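You operate a simulated robot arm through the tools that you are given. There is no shell and no other tool. Be economical: measure what you need, move in short steps, check, and stop when the job is done.

You are at the controls of a simulated robot arm. One attempt, no reset.

TASK
Set the red pulley on the spindle stand and brush oil on its middle.
Fine: Take the oil from the tin; put the brush back in its pot and the lid back on the tin. Set down upright: bar brush. A coat counts when it lies all over at full strength: go over it till it gets no stronger.

Only the result counts: the job must be done as asked and must still hold three seconds after the hand-in. Knocking over, shifting, dropping, spilling or breaking anything else fails it. A push-on lid holds only when it is set on centred and level and pressed home; a screw cap is set on level and turned clockwise until tight.

THE ROBOT
A 7-joint arm with a two-finger parallel gripper, fixed in place. Base frame: the origin is at the foot of the arm, x ahead of it, y to its left, z up; the work surface is at about z = 86. Lengths are in cm, angles in rad, forces in N, time in s.
Its first joint turns from -2.897 to 2.897 rad. Payload 4.4 kg.
Tool frame: the origin (TCP) lies between the finger pads and is the grasp point; the fingertips stand 2.3 cm ahead of it; z points along the fingers, y is the line along which they close. The gripper opens to 9.4 cm. The fingers are 3.8 cm wide and 1 cm thick; the gripper's body (5.4 by 9.6 cm) begins 3.9 cm behind the TCP.
Orientation is that of the tool frame in the base frame, as [roll, pitch, yaw] about the fixed x, y, z axes, in that order (R = Rz(yaw) Ry(pitch) Rx(roll)). With the fingers straight down and closing along the base's y, the tool's x points along the base's -x, its y along +y and its z along -z.

THE INTERFACE
- The arm moves only by the tool move_arm. Its argument "motion" is a list of rows, each an object of numbers (a shift or turn left out is 0, a gripper value left out holds the last): "rx", "ry", "rz": the turn, a rotation vector about the tool's x, y, z in units of 6 degrees (1.0 is 6 degrees); "tx", "ty", "tz": the shift along the tool's x, y, z in units of 20 mm (1.0 is 20 mm); "claw": the opening, from 0 (shut) to 1 (fully open). In form: [{"rx": .., "ry": .., "rz": .., "tx": .., "ty": .., "tz": .., "claw": ..}, ...]. A call has 1 to 20 rows; each row shifts and turns the commanded pose from where the row before left it, along the tool's axes as they then stand. A call with a number of a shift or a turn outside -1 to 1 is refused whole. Each row takes 0.2 s and may step no farther than 5 cm and 0.15 rad from the row before; otherwise, or with a gripper value out of range, the whole call is refused. Where a pose cannot be reached the arm comes as near as it can. A force on the tool above 40 N (or 10 N above the force at the start of the call, whichever is more), or a blocked arm, ends the call early, and 0.2 s more pass. The fingers move at their own pace (about 7.2 cm/s each) and stop on an object; they squeeze with about 21 N. The grip force told is the motor's: it shows also when the fingers shut on nothing. Time passes only in rows, and 0.2 s behind the last, so rows that do not move let the fingers close. It gives the time, the measured TCP pose, the force on the tool (base axes), the opening and the grip force at its end, in the units of the frame above (readings bear some noise), with the torque about the TCP (base axes, N m) and any sound that the robot's microphone picked up.
- Cameras (640 x 400 px; columns grow to the right, rows downward): "scene" is fixed at [21.78, 64.8, 168.07]; the picture's right is [-0.45, -0.89, 0.00], its down [-0.66, 0.34, -0.67] and it looks along [0.60, -0.30, -0.74] (base axes); focal length 253 px, centre (320, 200). "wrist" rides on the gripper at [8.6, 1.6, -7.5] in the tool frame; the picture's right is [-0.18, 0.98, 0.00], its down [-0.58, -0.11, -0.81] and it looks along [-0.79, -0.15, 0.59] (tool axes); focal length 243 px, centre (320, 200). There is no depth. A picture from a camera that has moved, and an enlarged one, comes with that camera's place and axes in the base frame and with its lens. The place of the scene camera against the robot may be out by one fixed shift of up to 1.2 cm in any direction.
- capture(camera): a new picture of that camera. It takes no simulated time.
- close_up(camera, box): a new picture of the part [left, top, right, bottom] of that camera's present view, enlarged. It takes no simulated time.
- sign_off(): hands the job in; it is judged then, once.

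Go step by step. Nothing tells you positions but the pictures and the camera data: compare them with the known pose of the tool, close in by small moves and look again before you grip or let go. The budget is 120 turns and 84 pictures, counting those below and the enlarged ones. Unless the task says otherwise, let go and move clear before handing in, and close with one line.

The tools are called after ">>>" as a command line: name --argument value ..., lists and objects as JSON in quotes. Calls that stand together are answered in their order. move_arm: Moves the arm, as the interface text tells. Its arguments: {"type":"object","properties":{"motion":{"type":"array"}},"required":["motion"]} The other tools are called the same way: capture (camera) takes a picture; close_up (camera, box) takes an enlarged picture of a part of a camera's view; sign_off () hands the job in.

At the start:

```text
time: 0.0
tool_pos: [81.06, -13.41, 123.25]
ee_rot: [3.141, 0.0, -3.141]
force: [-0.8, -0.4, -0.4]
torque: [0.0, -0.01, 0.01]
grip_width: 9.43
grasp_force: 0.1
```

scene: 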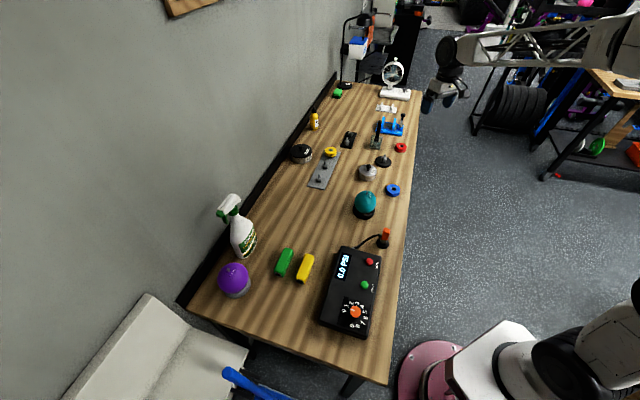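
wrist: 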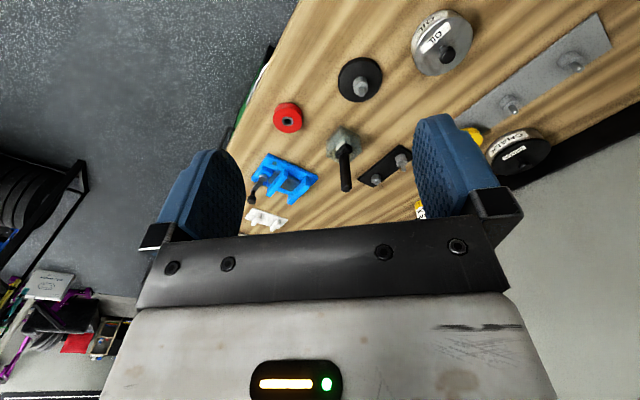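

I see a table with an oil tin, another tin, a red pulley and several stands; I'll look closer before moving.

>>> close_up --camera "scene" --box '[280, 70, 440, 170]'

>>> close_up --camera "scene" --box '[280, 130, 440, 230]'

>>> close_up --camera "wrist" --box '[230, 0, 550, 200]'

```text
4.00 times, centred on (360, 120) of scene
camera zoom: at [21.78, 64.8, 168.07], right [-0.45, -0.89, 0.0], down [-0.66, 0.34, -0.67], along [0.6, -0.3, -0.74], focal length 1012 px, centre (160, 520)
```

zoom: 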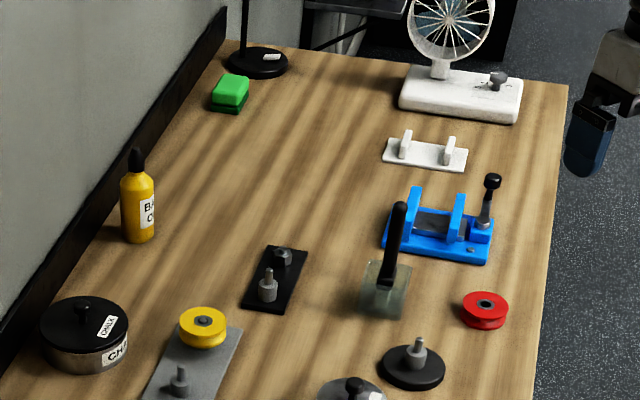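

```text
4.00 times, centred on (360, 180) of scene
camera zoom: at [21.78, 64.8, 168.07], right [-0.45, -0.89, 0.0], down [-0.66, 0.34, -0.67], along [0.6, -0.3, -0.74], focal length 1012 px, centre (160, 280)
```

zoom: 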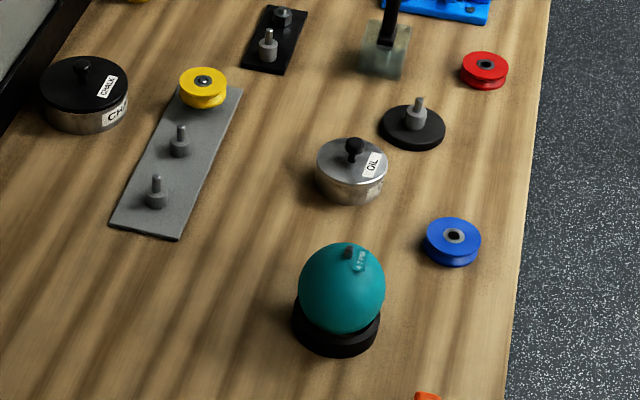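

```text
2.00 times, centred on (390, 100) of wrist
camera zoom: at [72.38, -11.66, 130.58], right [0.18, 0.98, 0.0], down [0.58, -0.11, 0.81], along [0.79, -0.15, -0.59], focal length 485 px, centre (180, 400)
```

zoom: 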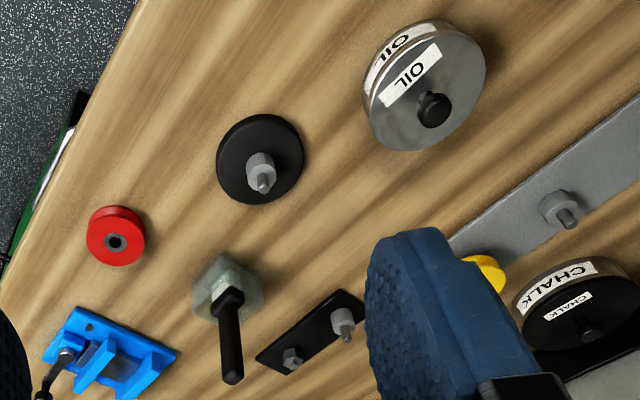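

I place the red pulley at about (101,-23), the round black spindle stand (96,-8), the oil tin (91.6,4), and the brush pot (109,-13). Let me enlarge the details.

>>> close_up --camera "wrist" --box '[320, 100, 420, 200]'

>>> close_up --camera "wrist" --box '[260, 40, 400, 140]'

>>> close_up --camera "scene" --box '[350, 110, 420, 170]'

```text
4.00 times, centred on (370, 150) of wrist
camera zoom: at [72.38, -11.66, 130.58], right [0.18, 0.98, 0.0], down [0.58, -0.11, 0.81], along [0.79, -0.15, -0.59], focal length 970 px, centre (120, 400)
```

zoom: 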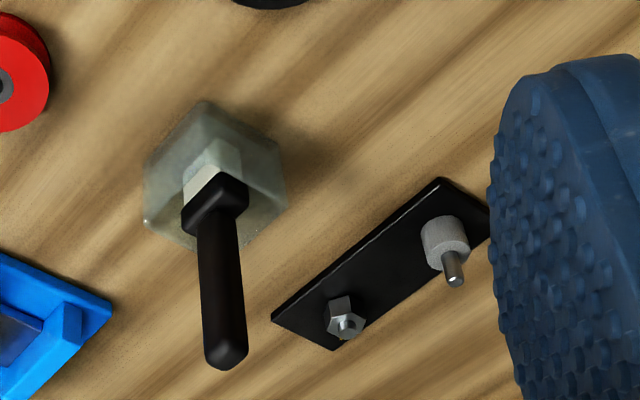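

```text
4.00 times, centred on (330, 90) of wrist
camera zoom: at [72.38, -11.66, 130.58], right [0.18, 0.98, 0.0], down [0.58, -0.11, 0.81], along [0.79, -0.15, -0.59], focal length 970 px, centre (280, 640)
```

zoom: 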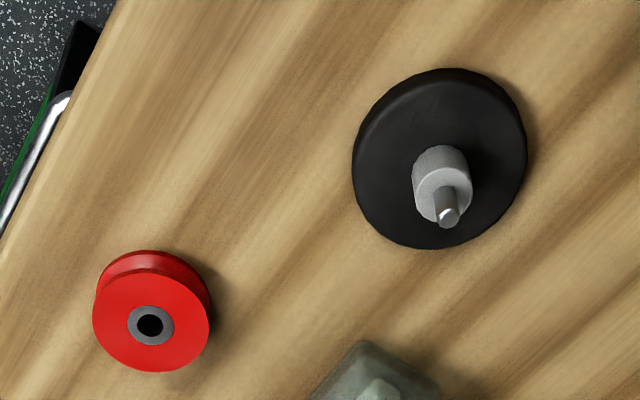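

```text
6.67 times, centred on (385, 140) of scene
camera zoom: at [21.78, 64.8, 168.07], right [-0.45, -0.89, 0.0], down [-0.66, 0.34, -0.67], along [0.6, -0.3, -0.74], focal length 1687 px, centre (-113, 600)
```

zoom: 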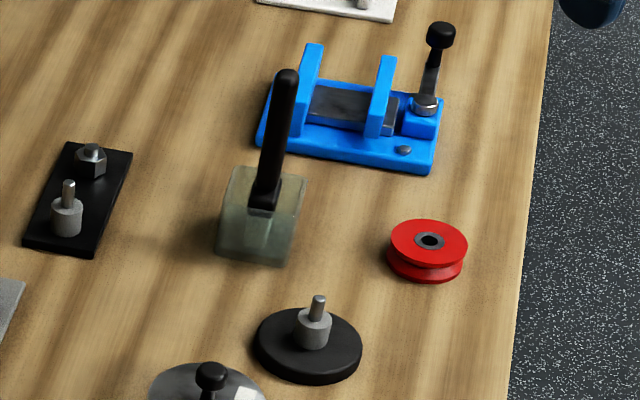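

The brush's handle stands upright in a glass pot and the round stand has a shoulder with a pin. First I tilt the tool forward 24° to gain reach and move above the pulley.

>>> move_arm --motion '[{"ry": -1, "claw": 1}, {"ry": -1}, {"ry": -1}, {"ry": -1}, {"tx": -0.2277, "ty": -0.4167, "tz": 0.9225}, {"tx": -0.2277, "ty": -0.4167, "tz": 0.9225}, {"tx": -0.2277, "ty": -0.4167, "tz": 0.9225}, {"tx": -0.2277, "ty": -0.4167, "tz": 0.9225}, {"tx": -0.2277, "ty": -0.4167, "tz": 0.9225}, {"tx": -0.2277, "ty": -0.4167, "tz": 0.9225}, {"tx": -0.2277, "ty": -0.4167, "tz": 0.9225}, {"tx": -0.2277, "ty": -0.4167, "tz": 0.9225}, {"tx": -0.2277, "ty": -0.4167, "tz": 0.9225}, {"tx": -0.2277, "ty": -0.4167, "tz": 0.9225}, {"tx": -0.2277, "ty": -0.4167, "tz": 0.9225}, {"tx": -0.2277, "ty": -0.4167, "tz": 0.9225}]'

>>> capture --camera "wrist"

>>> capture --camera "scene"

```text
time: 3.4
tool_pos: [95.16, -23.38, 105.23]
ee_rot: [-3.141, 0.418, -3.14]
force: [0.4, -0.1, -0.8]
torque: [0.06, 0.01, -0.02]
grip_width: 9.41
grasp_force: 0.0
```

```text
75 pictures are left
camera wrist: at [84.21, -21.61, 108.55], right [0.17, 0.98, 0.07], down [0.2, -0.11, 0.97], along [0.96, -0.15, -0.22], focal length 243 px, centre (320, 200)
```

wrist: 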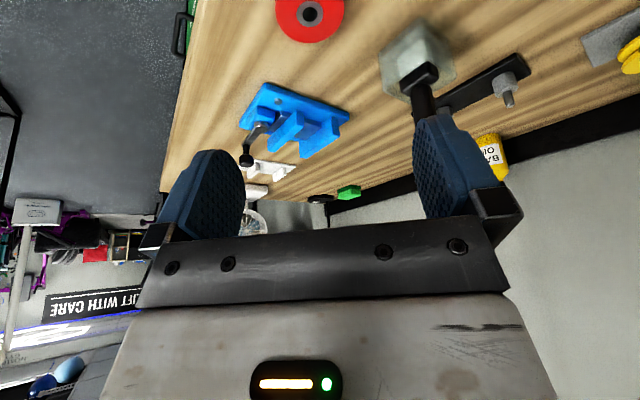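

```text
74 pictures are left
```

scene: 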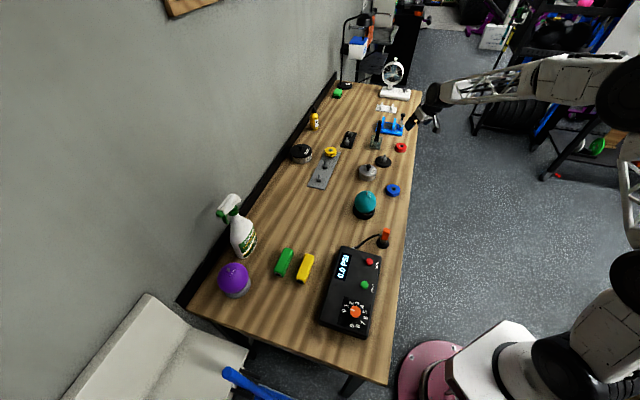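

The pulley is at (101.0,-23.9), about 6 cm across. I descend to just above it and check.

>>> move_arm --motion '[{"tx": 0.016, "ty": -0.032, "tz": 0.827}, {"tx": 0.016, "ty": -0.032, "tz": 0.827}, {"tx": 0.016, "ty": -0.032, "tz": 0.827}, {"tx": 0.016, "ty": -0.032, "tz": 0.827}, {"tx": 0.016, "ty": -0.032, "tz": 0.827}, {"tx": 0.016, "ty": -0.032, "tz": 0.827}, {"tx": 0.016, "ty": -0.032, "tz": 0.827}, {"tx": 0.016, "ty": -0.032, "tz": 0.827}]'

>>> capture --camera "wrist"

>>> close_up --camera "scene" --box '[370, 110, 450, 160]'

```text
time: 5.2
tool_pos: [100.2, -23.96, 93.05]
ee_rot: [3.14, 0.421, 3.141]
force: [-0.4, -0.9, 0.1]
torque: [0.0, -0.02, -0.01]
grip_width: 9.43
grasp_force: 0.1
```

```text
73 pictures are left
camera wrist: at [89.22, -22.09, 96.35], right [0.17, 0.98, 0.07], down [0.2, -0.11, 0.97], along [0.96, -0.15, -0.22], focal length 243 px, centre (320, 200)
```

wrist: 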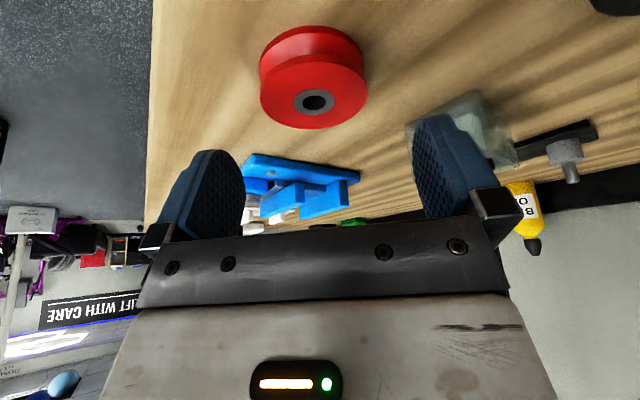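

```text
8.00 times, centred on (410, 135) of scene
camera zoom: at [21.78, 64.8, 168.07], right [-0.45, -0.89, 0.0], down [-0.66, 0.34, -0.67], along [0.6, -0.3, -0.74], focal length 2024 px, centre (-400, 720)
```

zoom: 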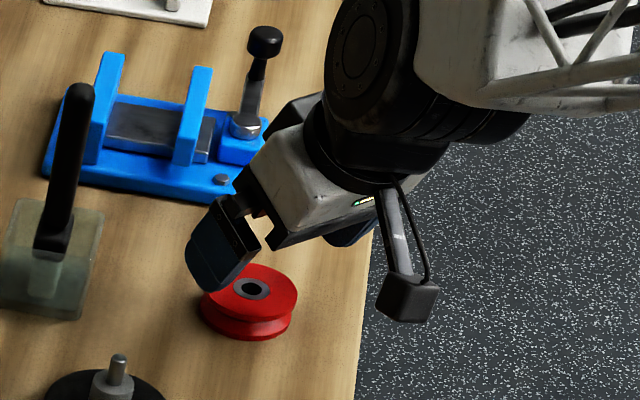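

Centred over the pulley. I lower to grasp height and close.

>>> move_arm --motion '[{"tx": 0.17, "ty": 0.015, "tz": 0.467}, {"tx": 0.17, "ty": 0.015, "tz": 0.467}, {"tx": 0.17, "ty": 0.015, "tz": 0.467}, {"tx": 0.17, "ty": 0.015, "tz": 0.467}]'

>>> close_up --camera "scene" --box '[370, 120, 450, 170]'

>>> capture --camera "wrist"

```text
time: 6.2
tool_pos: [100.53, -23.78, 89.03]
ee_rot: [3.141, 0.42, -3.141]
force: [0.4, -0.5, -0.9]
torque: [0.0, -0.02, 0.03]
grip_width: 9.36
grasp_force: 0.1
```

```text
8.00 times, centred on (410, 145) of scene
camera zoom: at [21.78, 64.8, 168.07], right [-0.45, -0.89, 0.0], down [-0.66, 0.34, -0.67], along [0.6, -0.3, -0.74], focal length 2024 px, centre (-400, 640)
```

zoom: 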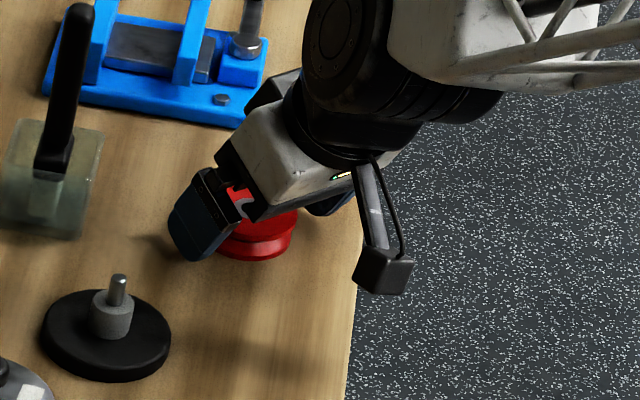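

```text
70 pictures are left
camera wrist: at [89.51, -22.05, 92.28], right [0.17, 0.98, 0.07], down [0.2, -0.11, 0.97], along [0.96, -0.15, -0.22], focal length 243 px, centre (320, 200)
```

wrist: 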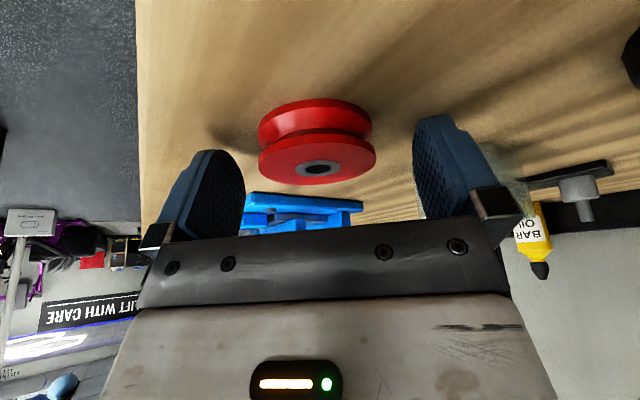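

The fingers straddle the pulley; I close.

>>> move_arm --motion '[{"claw": 0.7}, {"claw": 0.6}, {"claw": 0.5}, {"claw": 0.3}, {"claw": 0.3}, {"claw": 0.3}]'

>>> capture --camera "wrist"

```text
time: 7.6
tool_pos: [100.4, -23.7, 89.01]
ee_rot: [3.141, 0.419, -3.141]
force: [0.2, 0.4, 1.6]
torque: [0.01, 0.0, 0.01]
grip_width: 5.77
grasp_force: 21.3
```

```text
69 pictures are left
camera wrist: at [89.51, -22.05, 92.28], right [0.17, 0.98, 0.07], down [0.2, -0.11, 0.97], along [0.96, -0.15, -0.22], focal length 243 px, centre (320, 200)
```

wrist: 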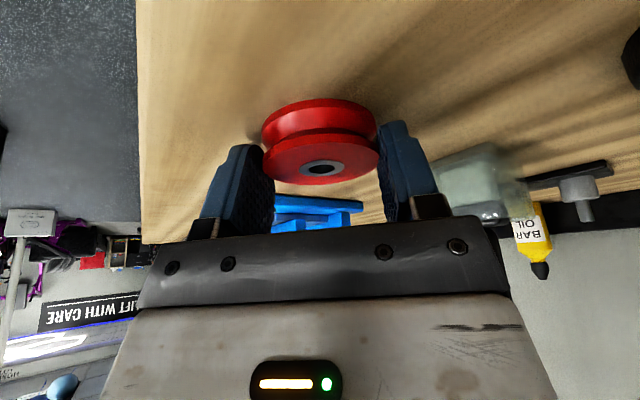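

Gripped (5.77 cm). I lift and carry it to above the stand.

>>> move_arm --motion '[{"tx": -0.349, "tz": -0.783}, {"tx": -0.349, "tz": -0.783}, {"tx": -0.349, "tz": -0.783}, {"tx": -0.349, "tz": -0.783}, {"tx": -0.349, "tz": -0.783}, {"tx": -0.349, "tz": -0.783}, {"tx": -0.349, "tz": -0.783}, {"tx": 0.269, "ty": 0.828, "tz": -0.12}, {"tx": 0.269, "ty": 0.828, "tz": -0.12}, {"tx": 0.269, "ty": 0.828, "tz": -0.12}, {"tx": 0.269, "ty": 0.828, "tz": -0.12}, {"tx": 0.269, "ty": 0.828, "tz": -0.12}, {"tx": 0.269, "ty": 0.828, "tz": -0.12}, {"tx": 0.269, "ty": 0.828, "tz": -0.12}, {"tx": 0.269, "ty": 0.828, "tz": -0.12}, {"tx": 0.269, "ty": 0.828, "tz": -0.12}]'

>>> capture --camera "wrist"

>>> close_up --camera "scene" --box '[350, 120, 430, 170]'

```text
time: 11.0
tool_pos: [95.03, -8.77, 101.12]
ee_rot: [-3.141, 0.419, -3.14]
force: [0.3, 0.7, 0.4]
torque: [0.01, 0.02, 0.0]
grip_width: 2.8
grasp_force: 0.1
```

```text
68 pictures are left
camera wrist: at [84.18, -7.04, 104.34], right [0.17, 0.98, 0.08], down [0.2, -0.11, 0.97], along [0.96, -0.15, -0.22], focal length 243 px, centre (320, 200)
```

wrist: 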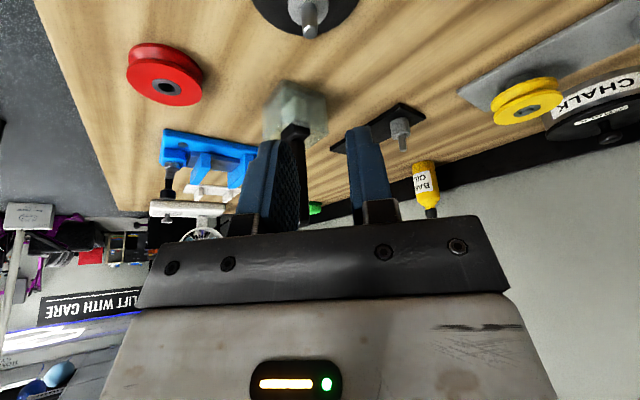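

```text
8.00 times, centred on (390, 145) of scene
camera zoom: at [21.78, 64.8, 168.07], right [-0.45, -0.89, 0.0], down [-0.66, 0.34, -0.67], along [0.6, -0.3, -0.74], focal length 2024 px, centre (-240, 640)
```

zoom: 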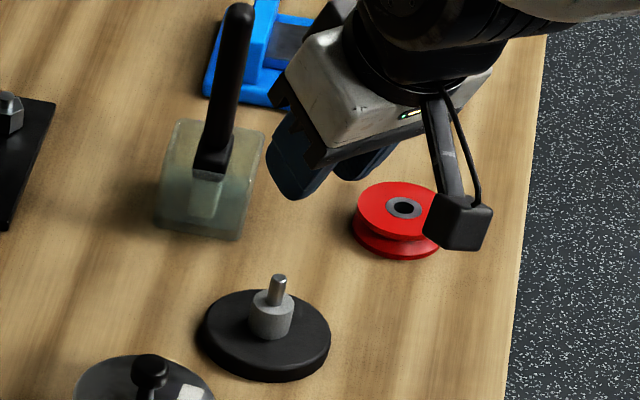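

The pulley slipped out early; it still stands about where it was (~(101.2,-23.3)). The hold was too shallow, so I'll go back with less tilt (15°) and grip deeper.

>>> move_arm --motion '[{"ry": 0.75, "claw": 1}, {"ry": 0.75}, {"tx": -0.194, "ty": -0.811, "tz": 0.518}, {"tx": -0.194, "ty": -0.811, "tz": 0.518}, {"tx": -0.194, "ty": -0.811, "tz": 0.518}, {"tx": -0.194, "ty": -0.811, "tz": 0.518}, {"tx": -0.194, "ty": -0.811, "tz": 0.518}, {"tx": -0.194, "ty": -0.811, "tz": 0.518}, {"tx": -0.194, "ty": -0.811, "tz": 0.518}, {"tx": -0.194, "ty": -0.811, "tz": 0.518}, {"tx": -0.194, "ty": -0.811, "tz": 0.518}]'

>>> capture --camera "wrist"

```text
time: 13.4
tool_pos: [100.91, -23.22, 92.99]
ee_rot: [-3.141, 0.262, 3.141]
force: [0.0, 0.1, 0.6]
torque: [0.01, -0.02, -0.02]
grip_width: 9.39
grasp_force: 0.1
```

```text
66 pictures are left
camera wrist: at [90.63, -21.46, 97.92], right [0.18, 0.98, 0.05], down [0.35, -0.11, 0.93], along [0.92, -0.15, -0.37], focal length 243 px, centre (320, 200)
```

wrist: 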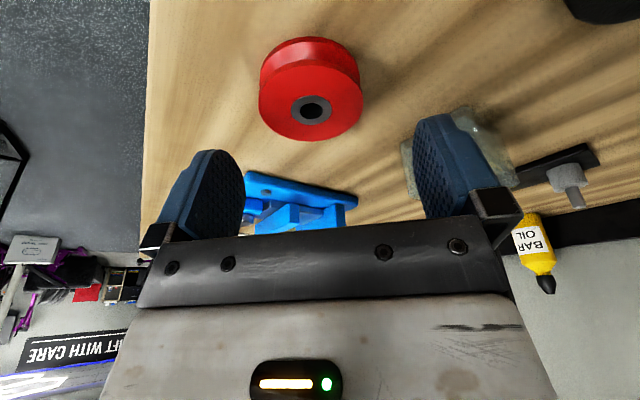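

Reach holds at 15°; I reduce tilt to 9° and lower over the pulley.

>>> move_arm --motion '[{"ry": 1}, {"tx": 0.031, "ty": -0.022, "tz": 0.515}, {"tx": 0.031, "ty": -0.022, "tz": 0.515}, {"tx": 0.031, "ty": -0.022, "tz": 0.515}, {"tx": 0.031, "ty": -0.022, "tz": 0.515}]'

>>> capture --camera "wrist"

```text
time: 14.6
tool_pos: [101.42, -23.43, 88.81]
ee_rot: [-3.141, 0.157, 3.141]
force: [-0.4, -0.7, 0.1]
torque: [-0.01, -0.01, 0.0]
grip_width: 9.4
grasp_force: 0.0
```

```text
65 pictures are left
camera wrist: at [91.76, -21.81, 94.79], right [0.18, 0.98, 0.03], down [0.45, -0.11, 0.89], along [0.88, -0.15, -0.46], focal length 243 px, centre (320, 200)
```

wrist: 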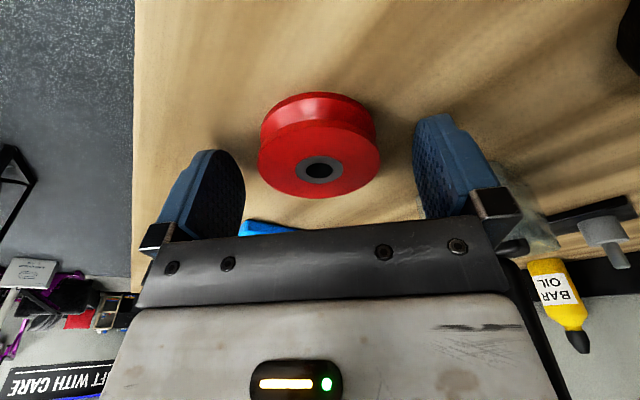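

Centred within a millimetre or so. I lower a last 2–3 mm and close fully.

>>> move_arm --motion '[{"tz": 0.06}, {"tz": 0.06}, {"claw": 0.7}, {"claw": 0.6}, {"claw": 0.5}, {"claw": 0}, {"claw": 0}, {"claw": 0}, {"claw": 0}]'

>>> move_arm --motion '[{"tz": -0.15}, {"tz": -0.15}, {"tz": -0.2}, {"tz": -0.3}, {"tz": -0.4}]'

>>> capture --camera "wrist"

```text
time: 16.6
tool_pos: [101.3, -23.59, 88.62]
ee_rot: [-3.141, 0.157, 3.141]
force: [-0.5, -0.5, 0.0]
torque: [-0.04, 0.02, -0.01]
grip_width: 5.73
grasp_force: 20.6
```

```text
time: 17.8
tool_pos: [101.11, -23.38, 91.05]
ee_rot: [3.142, 0.157, -3.141]
force: [-0.1, -0.2, -1.5]
torque: [-0.02, 0.02, -0.02]
grip_width: 5.73
grasp_force: 21.3
```

```text
64 pictures are left
camera wrist: at [91.38, -21.7, 97.06], right [0.18, 0.98, 0.03], down [0.45, -0.11, 0.89], along [0.88, -0.15, -0.46], focal length 243 px, centre (320, 200)
```

wrist: 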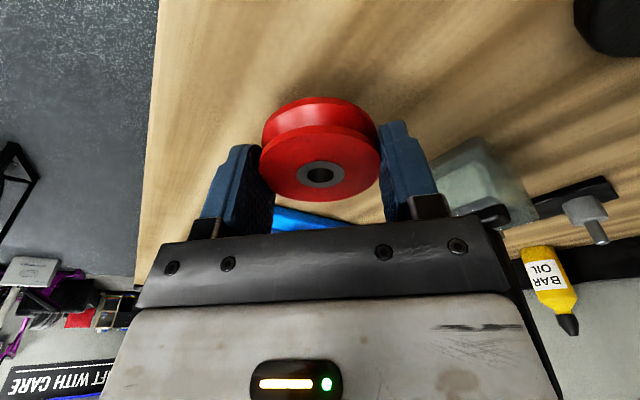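

Held firmly now. I lift and carry it over the spindle stand.

>>> move_arm --motion '[{"tx": -0.104, "tz": -0.659}, {"tx": -0.104, "tz": -0.659}, {"tx": -0.104, "tz": -0.659}, {"tx": -0.104, "tz": -0.659}, {"tx": -0.104, "tz": -0.659}, {"tx": -0.104, "tz": -0.659}, {"tx": 0.235, "ty": 0.613, "tz": -0.037}, {"tx": 0.235, "ty": 0.613, "tz": -0.037}, {"tx": 0.235, "ty": 0.613, "tz": -0.037}, {"tx": 0.235, "ty": 0.613, "tz": -0.037}, {"tx": 0.235, "ty": 0.613, "tz": -0.037}, {"tx": 0.235, "ty": 0.613, "tz": -0.037}, {"tx": 0.235, "ty": 0.613, "tz": -0.037}, {"tx": 0.235, "ty": 0.613, "tz": -0.037}, {"tx": 0.235, "ty": 0.613, "tz": -0.037}, {"tx": 0.235, "ty": 0.613, "tz": -0.037}, {"tx": 0.235, "ty": 0.613, "tz": -0.037}, {"tx": 0.235, "ty": 0.613, "tz": -0.037}]'

>>> capture --camera "wrist"

>>> close_up --camera "scene" --box '[350, 120, 430, 170]'

```text
time: 21.6
tool_pos: [95.19, -8.79, 99.2]
ee_rot: [3.142, 0.157, 3.142]
force: [0.5, -0.2, -0.4]
torque: [-0.01, -0.01, 0.04]
grip_width: 5.7
grasp_force: 21.2
```

```text
63 pictures are left
camera wrist: at [85.51, -7.01, 105.05], right [0.18, 0.98, 0.03], down [0.45, -0.11, 0.89], along [0.88, -0.15, -0.46], focal length 243 px, centre (320, 200)
```

wrist: 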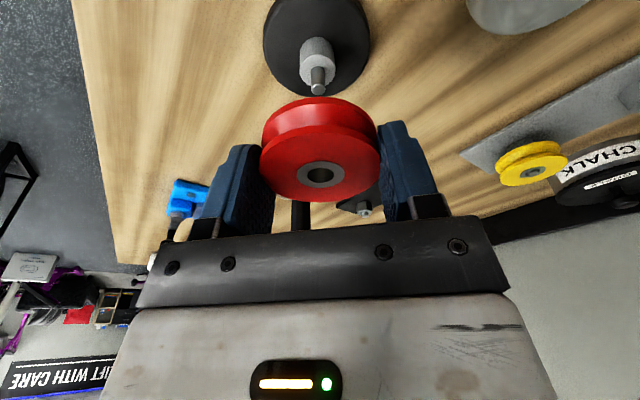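

```text
8.00 times, centred on (390, 145) of scene
camera zoom: at [21.78, 64.8, 168.07], right [-0.45, -0.89, 0.0], down [-0.66, 0.34, -0.67], along [0.6, -0.3, -0.74], focal length 2024 px, centre (-240, 640)
```

zoom: 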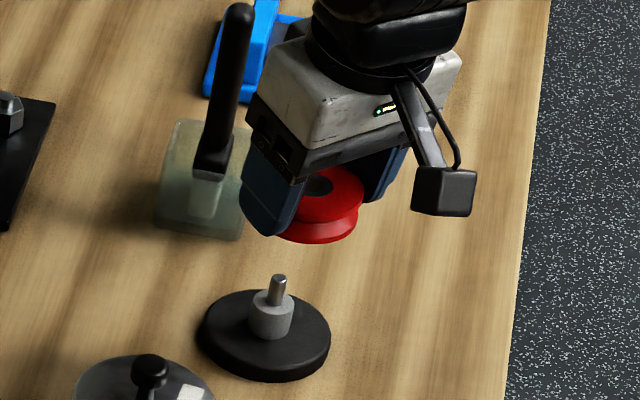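

Pulley is held and level above; I zoom on the pin to fix its position.

>>> close_up --camera "wrist" --box '[240, 0, 400, 100]'

>>> close_up --camera "wrist" --box '[240, 95, 400, 215]'

```text
4.00 times, centred on (320, 50) of wrist
camera zoom: at [85.51, -7.01, 105.05], right [0.18, 0.98, 0.03], down [0.45, -0.11, 0.89], along [0.88, -0.15, -0.46], focal length 970 px, centre (320, 800)
```

zoom: 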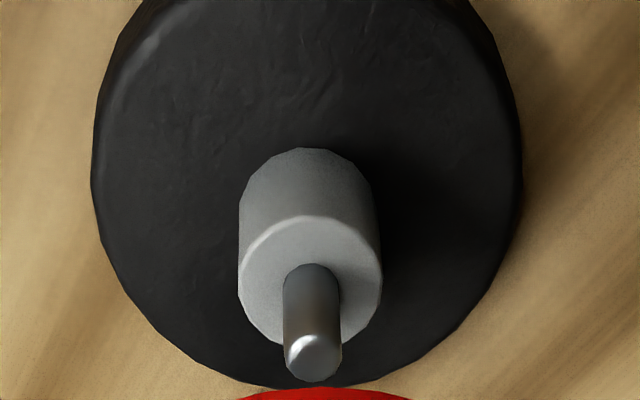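

```text
3.33 times, centred on (320, 155) of wrist
camera zoom: at [85.51, -7.01, 105.05], right [0.18, 0.98, 0.03], down [0.45, -0.11, 0.89], along [0.88, -0.15, -0.46], focal length 809 px, centre (320, 350)
```

zoom: 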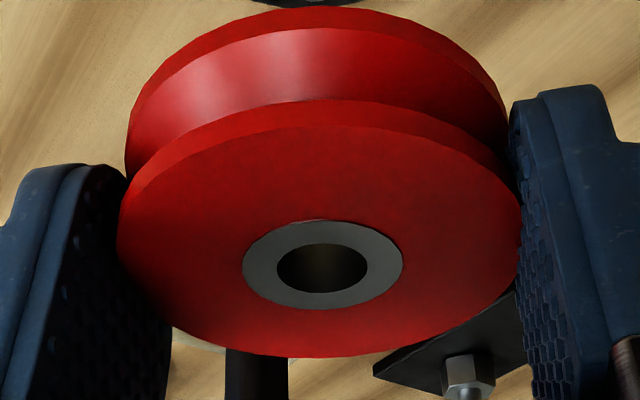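

Pin at about (96.3,-8.7), shoulder z≈89.2, pin top ≈91; bore 1.26 vs pin 0.97 cm. I move over it with the pulley's underside about 0.8 cm above the pin.

>>> move_arm --motion '[{"tx": -0.05, "ty": -0.014, "tz": 0.484}, {"tx": -0.05, "ty": -0.014, "tz": 0.484}, {"tx": -0.05, "ty": -0.014, "tz": 0.484}, {"tx": -0.05, "ty": -0.014, "tz": 0.484}, {"tx": -0.05, "ty": -0.014, "tz": 0.484}]'

>>> close_up --camera "wrist" --box '[240, 40, 400, 200]'

>>> close_up --camera "scene" --box '[360, 140, 410, 172]'

```text
time: 22.8
tool_pos: [96.65, -9.08, 94.44]
ee_rot: [-3.14, 0.157, 3.141]
force: [-0.2, 0.3, -0.4]
torque: [-0.02, 0.01, 0.02]
grip_width: 5.73
grasp_force: 21.1
```

```text
2.50 times, centred on (320, 120) of wrist
camera zoom: at [86.87, -7.23, 100.42], right [0.18, 0.98, 0.03], down [0.45, -0.11, 0.89], along [0.88, -0.15, -0.46], focal length 606 px, centre (320, 400)
```

zoom: 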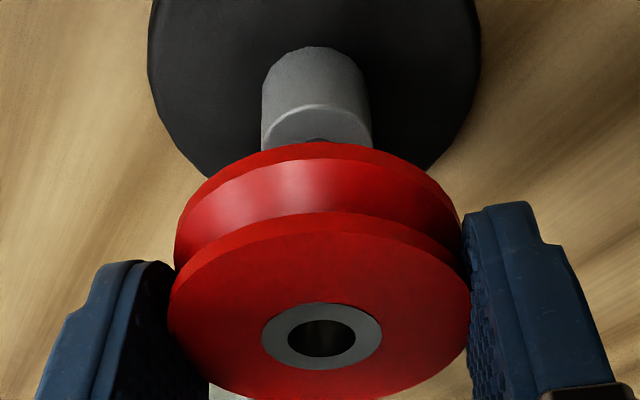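

```text
12.50 times, centred on (385, 156) of scene
camera zoom: at [21.78, 64.8, 168.07], right [-0.45, -0.89, 0.0], down [-0.66, 0.34, -0.67], along [0.6, -0.3, -0.74], focal length 3163 px, centre (-492, 750)
```

zoom: 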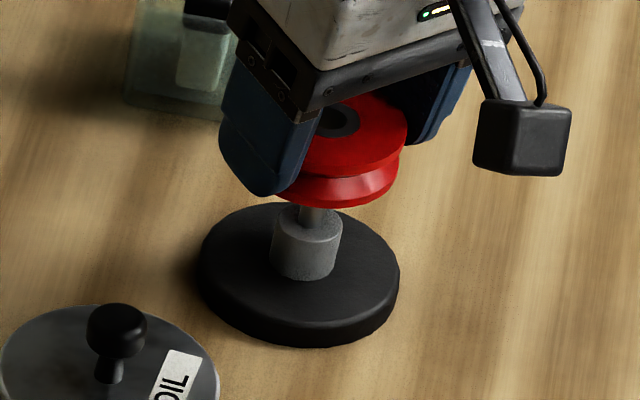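

Comparing both views, the pulley is about 1.5 mm too far ahead and 1 mm too far right. I correct, then descend in small steps watching force.

>>> move_arm --motion '[{"tx": 0.1, "ty": 0.05, "tz": 0.0}, {"tx": 0.031, "tz": 0.198}, {"tx": 0.031, "tz": 0.198}, {"tx": 0.008, "tz": 0.05}, {"tx": 0.008, "tz": 0.05}, {"tx": 0.008, "tz": 0.05}]'

>>> move_arm --motion '[{"tx": 0.008, "tz": 0.05}, {"tx": 0.008, "tz": 0.05}]'

>>> close_up --camera "scene" --box '[360, 140, 410, 172]'

```text
time: 24.2
tool_pos: [96.34, -8.76, 93.04]
ee_rot: [3.142, 0.156, 3.141]
force: [0.7, -0.3, -0.9]
torque: [-0.01, 0.03, -0.01]
grip_width: 5.17
grasp_force: 20.8
```

```text
time: 24.8
tool_pos: [96.31, -8.74, 93.04]
ee_rot: [-3.142, 0.157, 3.141]
force: [0.1, -0.6, -1.0]
torque: [-0.01, -0.02, 0.02]
grip_width: 5.15
grasp_force: 21.0
```

```text
12.50 times, centred on (385, 156) of scene
camera zoom: at [21.78, 64.8, 168.07], right [-0.45, -0.89, 0.0], down [-0.66, 0.34, -0.67], along [0.6, -0.3, -0.74], focal length 3163 px, centre (-492, 750)
```

zoom: 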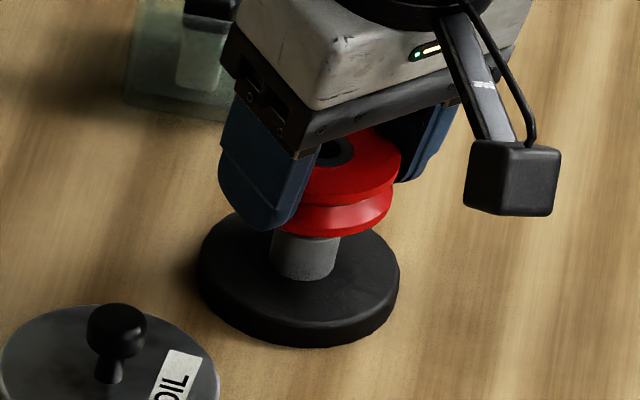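

The grip width dropped to 5.15, so the pulley has shifted in the hand. I look before doing anything else.

>>> close_up --camera "wrist" --box '[220, 40, 420, 220]'

```text
2.22 times, centred on (320, 130) of wrist
camera zoom: at [86.63, -7.06, 98.89], right [0.18, 0.98, 0.03], down [0.45, -0.11, 0.89], along [0.88, -0.15, -0.46], focal length 539 px, centre (320, 356)
```

zoom: 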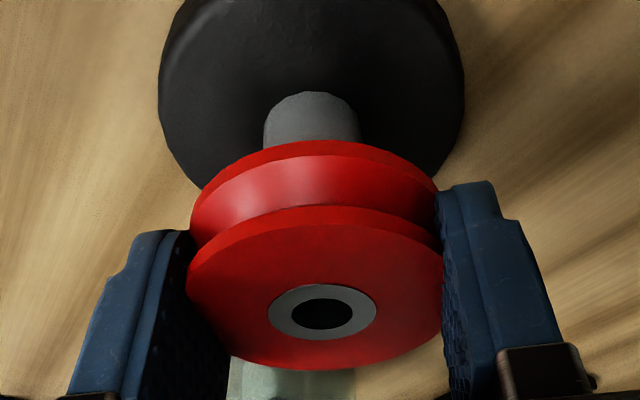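

The pulley seems to have its bore on the pin's tip (underside ≈90.4), though shifted forward a little in the grip. I lower a few millimetres more and compare.

>>> move_arm --motion '[{"tx": 0.008, "tz": 0.05}, {"tx": 0.008, "tz": 0.05}, {"tx": 0.008, "tz": 0.05}, {"tx": 0.008, "tz": 0.05}]'

>>> close_up --camera "scene" --box '[360, 140, 410, 172]'

>>> close_up --camera "wrist" --box '[220, 40, 420, 220]'

```text
time: 25.8
tool_pos: [96.39, -8.72, 92.55]
ee_rot: [-3.141, 0.157, -3.141]
force: [-3.9, -2.5, 1.5]
torque: [-0.07, 0.04, 0.02]
grip_width: 5.18
grasp_force: 20.8
```

```text
12.50 times, centred on (385, 156) of scene
camera zoom: at [21.78, 64.8, 168.07], right [-0.45, -0.89, 0.0], down [-0.66, 0.34, -0.67], along [0.6, -0.3, -0.74], focal length 3163 px, centre (-492, 750)
```

zoom: 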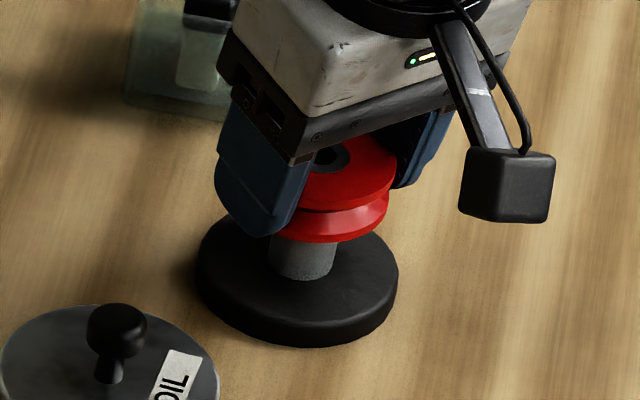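

```text
2.22 times, centred on (320, 130) of wrist
camera zoom: at [86.75, -7.04, 98.52], right [0.18, 0.98, 0.03], down [0.45, -0.11, 0.89], along [0.88, -0.15, -0.46], focal length 539 px, centre (320, 356)
```

zoom: 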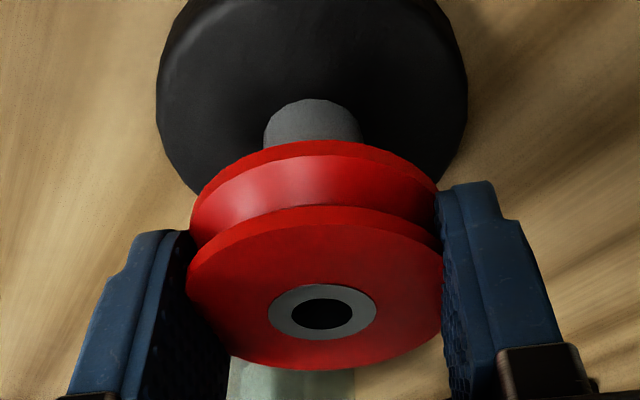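

Sideways force shows the pin is engaged but the pulley is pulling on it from ahead/left. I relieve that by easing back about 2.5 mm.

>>> move_arm --motion '[{"tx": 0.06, "ty": -0.025}, {"tx": 0.06, "ty": -0.025}]'

```text
time: 26.4
tool_pos: [96.09, -8.8, 92.52]
ee_rot: [3.14, 0.157, -3.139]
force: [-0.1, 0.1, -0.8]
torque: [0.02, -0.02, 0.0]
grip_width: 5.15
grasp_force: 21.2
```

Forces are now nil. I continue lowering.

>>> move_arm --motion '[{"tx": 0.008, "tz": 0.05}, {"tx": 0.008, "tz": 0.05}, {"tx": 0.008, "tz": 0.05}, {"tx": 0.008, "tz": 0.05}, {"tx": 0.008, "tz": 0.05}]'

>>> close_up --camera "scene" --box '[360, 140, 410, 172]'

```text
time: 27.6
tool_pos: [96.16, -8.94, 92.07]
ee_rot: [3.141, 0.159, 3.141]
force: [0.4, 0.5, -1.3]
torque: [0.0, -0.01, 0.01]
grip_width: 5.18
grasp_force: 21.0
```

```text
12.50 times, centred on (385, 156) of scene
camera zoom: at [21.78, 64.8, 168.07], right [-0.45, -0.89, 0.0], down [-0.66, 0.34, -0.67], along [0.6, -0.3, -0.74], focal length 3163 px, centre (-492, 750)
```

zoom: 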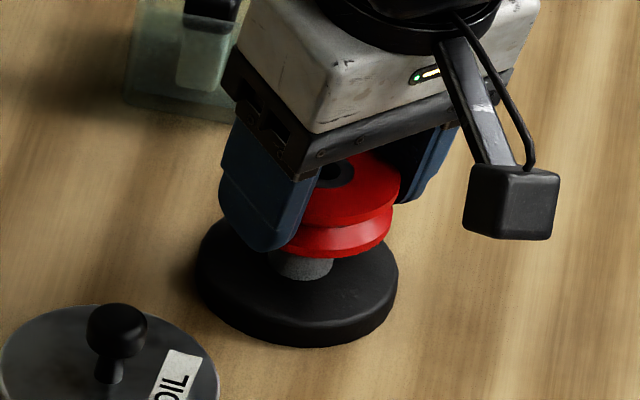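

Going down freely. I continue till it meets the shoulder.

>>> move_arm --motion '[{"tx": 0.008, "tz": 0.05}, {"tx": 0.008, "tz": 0.05}, {"tx": 0.008, "tz": 0.05}, {"tx": 0.008, "tz": 0.05}]'

>>> close_up --camera "scene" --box '[360, 140, 410, 172]'

```text
time: 28.6
tool_pos: [95.99, -8.97, 91.53]
ee_rot: [-3.141, 0.158, 3.141]
force: [-0.4, 0.3, -1.3]
torque: [-0.01, -0.02, -0.03]
grip_width: 5.17
grasp_force: 20.8
```

```text
12.50 times, centred on (385, 156) of scene
camera zoom: at [21.78, 64.8, 168.07], right [-0.45, -0.89, 0.0], down [-0.66, 0.34, -0.67], along [0.6, -0.3, -0.74], focal length 3163 px, centre (-492, 750)
```

zoom: 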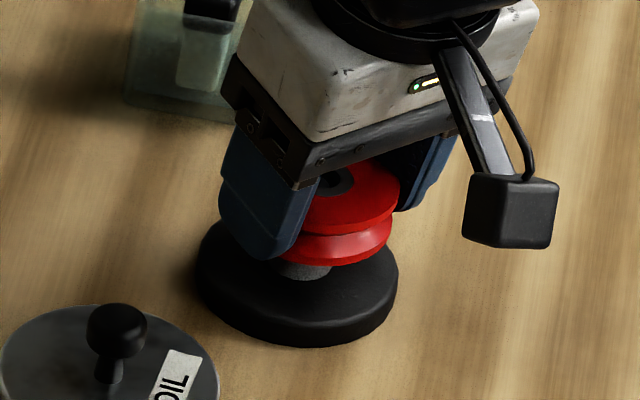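

>>> move_arm --motion '[{"tx": 0.008, "tz": 0.05}, {"tx": 0.008, "tz": 0.05}, {"tx": 0.008, "tz": 0.05}, {"tx": 0.008, "tz": 0.05}]'

>>> close_up --camera "wrist" --box '[220, 40, 420, 220]'

```text
time: 29.6
tool_pos: [96.16, -8.9, 91.3]
ee_rot: [-3.14, 0.158, 3.141]
force: [3.3, -2.9, 14.5]
torque: [-0.05, -0.32, -0.01]
grip_width: 5.18
grasp_force: 21.4
```

```text
2.22 times, centred on (320, 130) of wrist
camera zoom: at [86.39, -7.14, 97.25], right [0.18, 0.98, 0.03], down [0.45, -0.11, 0.89], along [0.88, -0.15, -0.46], focal length 539 px, centre (320, 356)
```

zoom: 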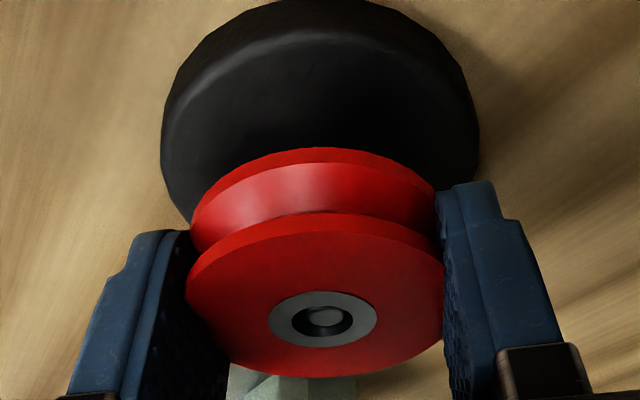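

The pin shows in the bore and the shoulder bears the pulley (14.5 N). I ease the load, open, and back off.

>>> move_arm --motion '[{"tx": -0.004, "tz": -0.04}, {"claw": 0.65}, {"claw": 0.75}, {"claw": 0.85}, {"claw": 1}, {"claw": 1}, {"tx": 0, "tz": -0.2}, {"tz": -0.5}, {"tz": -0.8}, {"tz": -0.8}, {"tz": -0.8}, {"tz": -0.8}]'

>>> capture --camera "wrist"

>>> close_up --camera "scene" --box '[345, 120, 425, 180]'

```text
time: 32.2
tool_pos: [94.88, -9.08, 98.98]
ee_rot: [3.141, 0.156, 3.14]
force: [-0.4, 0.7, -0.7]
torque: [0.0, 0.02, 0.01]
grip_width: 9.39
grasp_force: 0.0
```

```text
50 pictures are left
camera wrist: at [85.08, -7.37, 104.91], right [0.18, 0.98, 0.03], down [0.45, -0.11, 0.89], along [0.88, -0.15, -0.46], focal length 243 px, centre (320, 200)
```

wrist: 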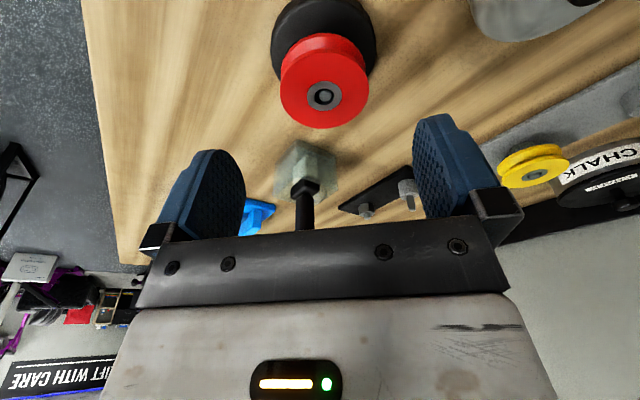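

```text
6.67 times, centred on (385, 150) of scene
camera zoom: at [21.78, 64.8, 168.07], right [-0.45, -0.89, 0.0], down [-0.66, 0.34, -0.67], along [0.6, -0.3, -0.74], focal length 1687 px, centre (-113, 533)
```

zoom: 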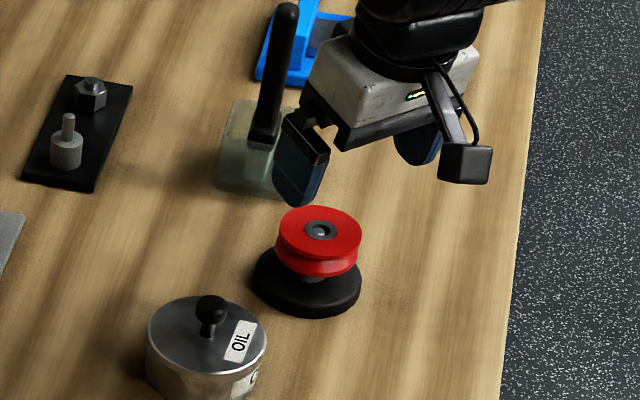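

The pulley is seated on the stand. Next the oil tin's lid: I bring the tool vertical and view the tin.

>>> move_arm --motion '[{"ry": 0.75, "tz": -0.5}, {"ry": 0.75, "tz": -0.5}, {"tx": 0.68, "ty": 0.8125, "tz": -0.25}, {"tx": 0.68, "ty": 0.8125, "tz": -0.25}, {"tx": 0.68, "ty": 0.8125, "tz": -0.25}, {"tx": 0.68, "ty": 0.8125, "tz": -0.25}, {"tx": 0.68, "ty": 0.8125, "tz": -0.25}, {"tx": 0.68, "ty": 0.8125, "tz": -0.25}, {"tx": 0.68, "ty": 0.8125, "tz": -0.25}, {"tx": 0.68, "ty": 0.8125, "tz": -0.25}]'

>>> capture --camera "wrist"

```text
time: 34.4
tool_pos: [83.78, 3.92, 104.96]
ee_rot: [3.141, -0.002, 3.141]
force: [-1.2, 0.3, -1.4]
torque: [0.03, 0.03, 0.0]
grip_width: 9.44
grasp_force: 0.1
```

```text
48 pictures are left
camera wrist: at [75.13, 5.64, 112.29], right [0.18, 0.98, 0.0], down [0.58, -0.11, 0.81], along [0.79, -0.15, -0.59], focal length 243 px, centre (320, 200)
```

wrist: 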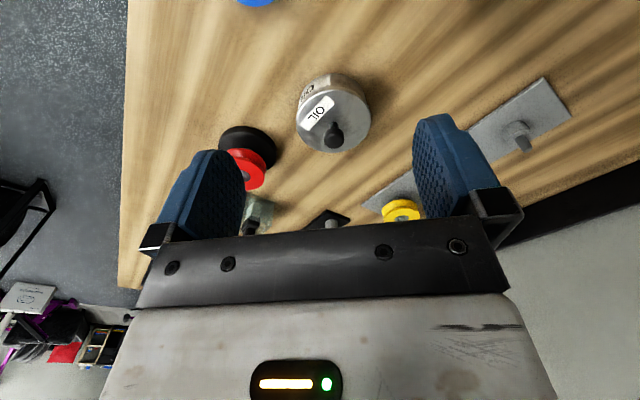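

Tin at about (90.8,4.1), knob top ≈93. I move closer for a better fix.

>>> move_arm --motion '[{"tx": -0.4, "ty": 0.02, "tz": 0.6}, {"tx": -0.4, "ty": 0.02, "tz": 0.6}, {"tx": -0.4, "ty": 0.02, "tz": 0.6}, {"tx": -0.4, "ty": 0.02, "tz": 0.6}]'

>>> close_up --camera "wrist" --box '[240, 60, 420, 210]'

```text
time: 35.4
tool_pos: [87.03, 4.22, 100.19]
ee_rot: [3.141, -0.001, 3.14]
force: [0.3, -0.2, 0.6]
torque: [-0.01, -0.02, 0.01]
grip_width: 9.41
grasp_force: 0.1
```

```text
2.67 times, centred on (330, 135) of wrist
camera zoom: at [78.44, 5.95, 107.63], right [0.18, 0.98, 0.0], down [0.58, -0.11, 0.81], along [0.79, -0.15, -0.59], focal length 647 px, centre (293, 373)
```

zoom: 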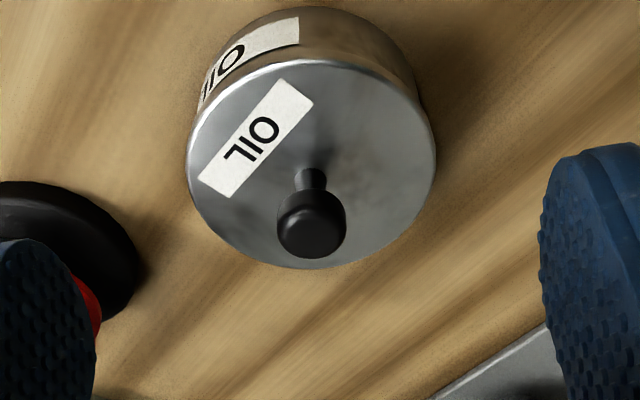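

Lid ~7.9 cm across, knob head 2 cm across at ≈(90.9,4.15,92.9). I go down around the knob.

>>> move_arm --motion '[{"tx": -0.49, "ty": -0.01, "tz": 0.5, "claw": 0.6}, {"tx": -0.49, "ty": -0.01, "tz": 0.5}, {"tx": -0.49, "ty": -0.01, "tz": 0.6}, {"tx": -0.49, "ty": -0.01, "tz": 0.6}, {"tz": 0.6}]'

>>> capture --camera "wrist"

>>> close_up --camera "scene" --box '[340, 150, 400, 190]'

```text
time: 36.6
tool_pos: [90.83, 4.22, 94.68]
ee_rot: [-3.141, -0.001, -3.141]
force: [1.8, 0.9, 0.5]
torque: [0.01, 0.03, 0.02]
grip_width: 5.64
grasp_force: 0.0
```

```text
46 pictures are left
camera wrist: at [82.28, 5.97, 102.03], right [0.18, 0.98, 0.0], down [0.58, -0.11, 0.81], along [0.79, -0.15, -0.59], focal length 243 px, centre (320, 200)
```

wrist: 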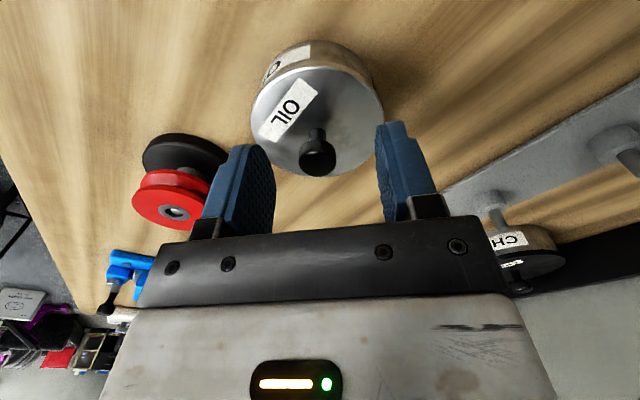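

```text
10.00 times, centred on (370, 170) of scene
camera zoom: at [21.78, 64.8, 168.07], right [-0.45, -0.89, 0.0], down [-0.66, 0.34, -0.67], along [0.6, -0.3, -0.74], focal length 2531 px, centre (-180, 500)
```

zoom: 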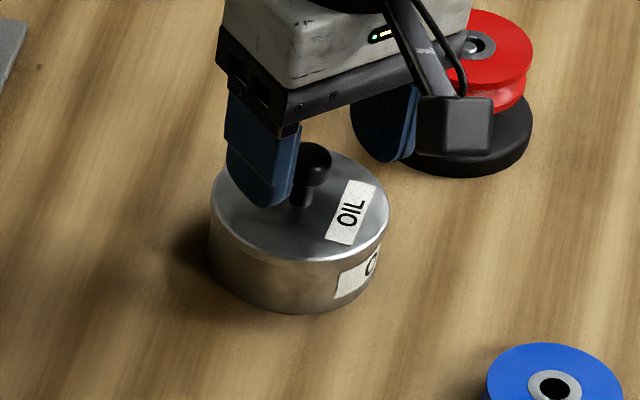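

Centred in y. I lower to the knob head and close.

>>> move_arm --motion '[{"tz": 0.3}, {"tz": 0.3}, {"tz": 0.3}, {"claw": 0.3}, {"claw": 0.2}, {"claw": 0.0}, {"claw": 0.0}, {"claw": 0.0}]'

>>> capture --camera "wrist"

```text
time: 38.4
tool_pos: [90.72, 4.18, 92.74]
ee_rot: [3.142, -0.001, 3.141]
force: [0.4, 0.0, 0.0]
torque: [-0.03, -0.02, 0.02]
grip_width: 2.02
grasp_force: 20.9
heard: snap
```

```text
44 pictures are left
camera wrist: at [82.16, 5.83, 100.13], right [0.18, 0.98, 0.0], down [0.58, -0.11, 0.81], along [0.79, -0.15, -0.59], focal length 243 px, centre (320, 200)
```

wrist: 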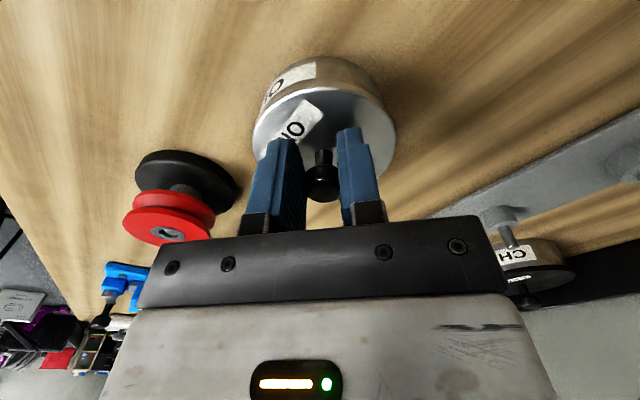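

Knob gripped (2.02 cm), a snap was heard. I lift the lid straight up.

>>> move_arm --motion '[{"tz": -0.1}, {"tz": -0.2}, {"tz": -0.3}, {"tz": -0.4}, {"tz": -0.5}, {"tz": -0.5}, {"tz": -0.5}, {"tz": -0.5}]'

>>> capture --camera "wrist"

>>> close_up --camera "scene" --box '[330, 130, 420, 200]'

```text
time: 40.2
tool_pos: [90.88, 4.05, 98.81]
ee_rot: [3.141, 0.0, -3.14]
force: [0.2, -0.1, -0.7]
torque: [-0.02, 0.03, 0.01]
grip_width: 2.03
grasp_force: 21.2
```

```text
43 pictures are left
camera wrist: at [82.24, 5.78, 106.26], right [0.18, 0.98, 0.0], down [0.58, -0.11, 0.81], along [0.79, -0.15, -0.59], focal length 243 px, centre (320, 200)
```

wrist: 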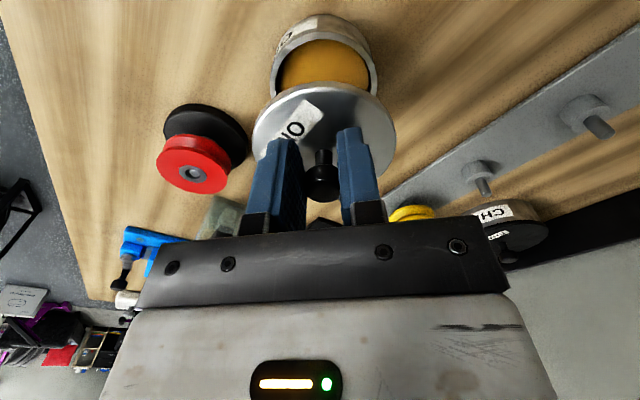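

```text
5.71 times, centred on (375, 165) of scene
camera zoom: at [21.78, 64.8, 168.07], right [-0.45, -0.89, 0.0], down [-0.66, 0.34, -0.67], along [0.6, -0.3, -0.74], focal length 1446 px, centre (6, 400)
```

zoom: 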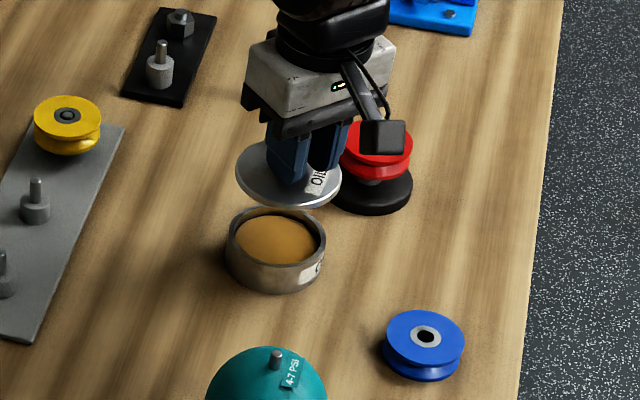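

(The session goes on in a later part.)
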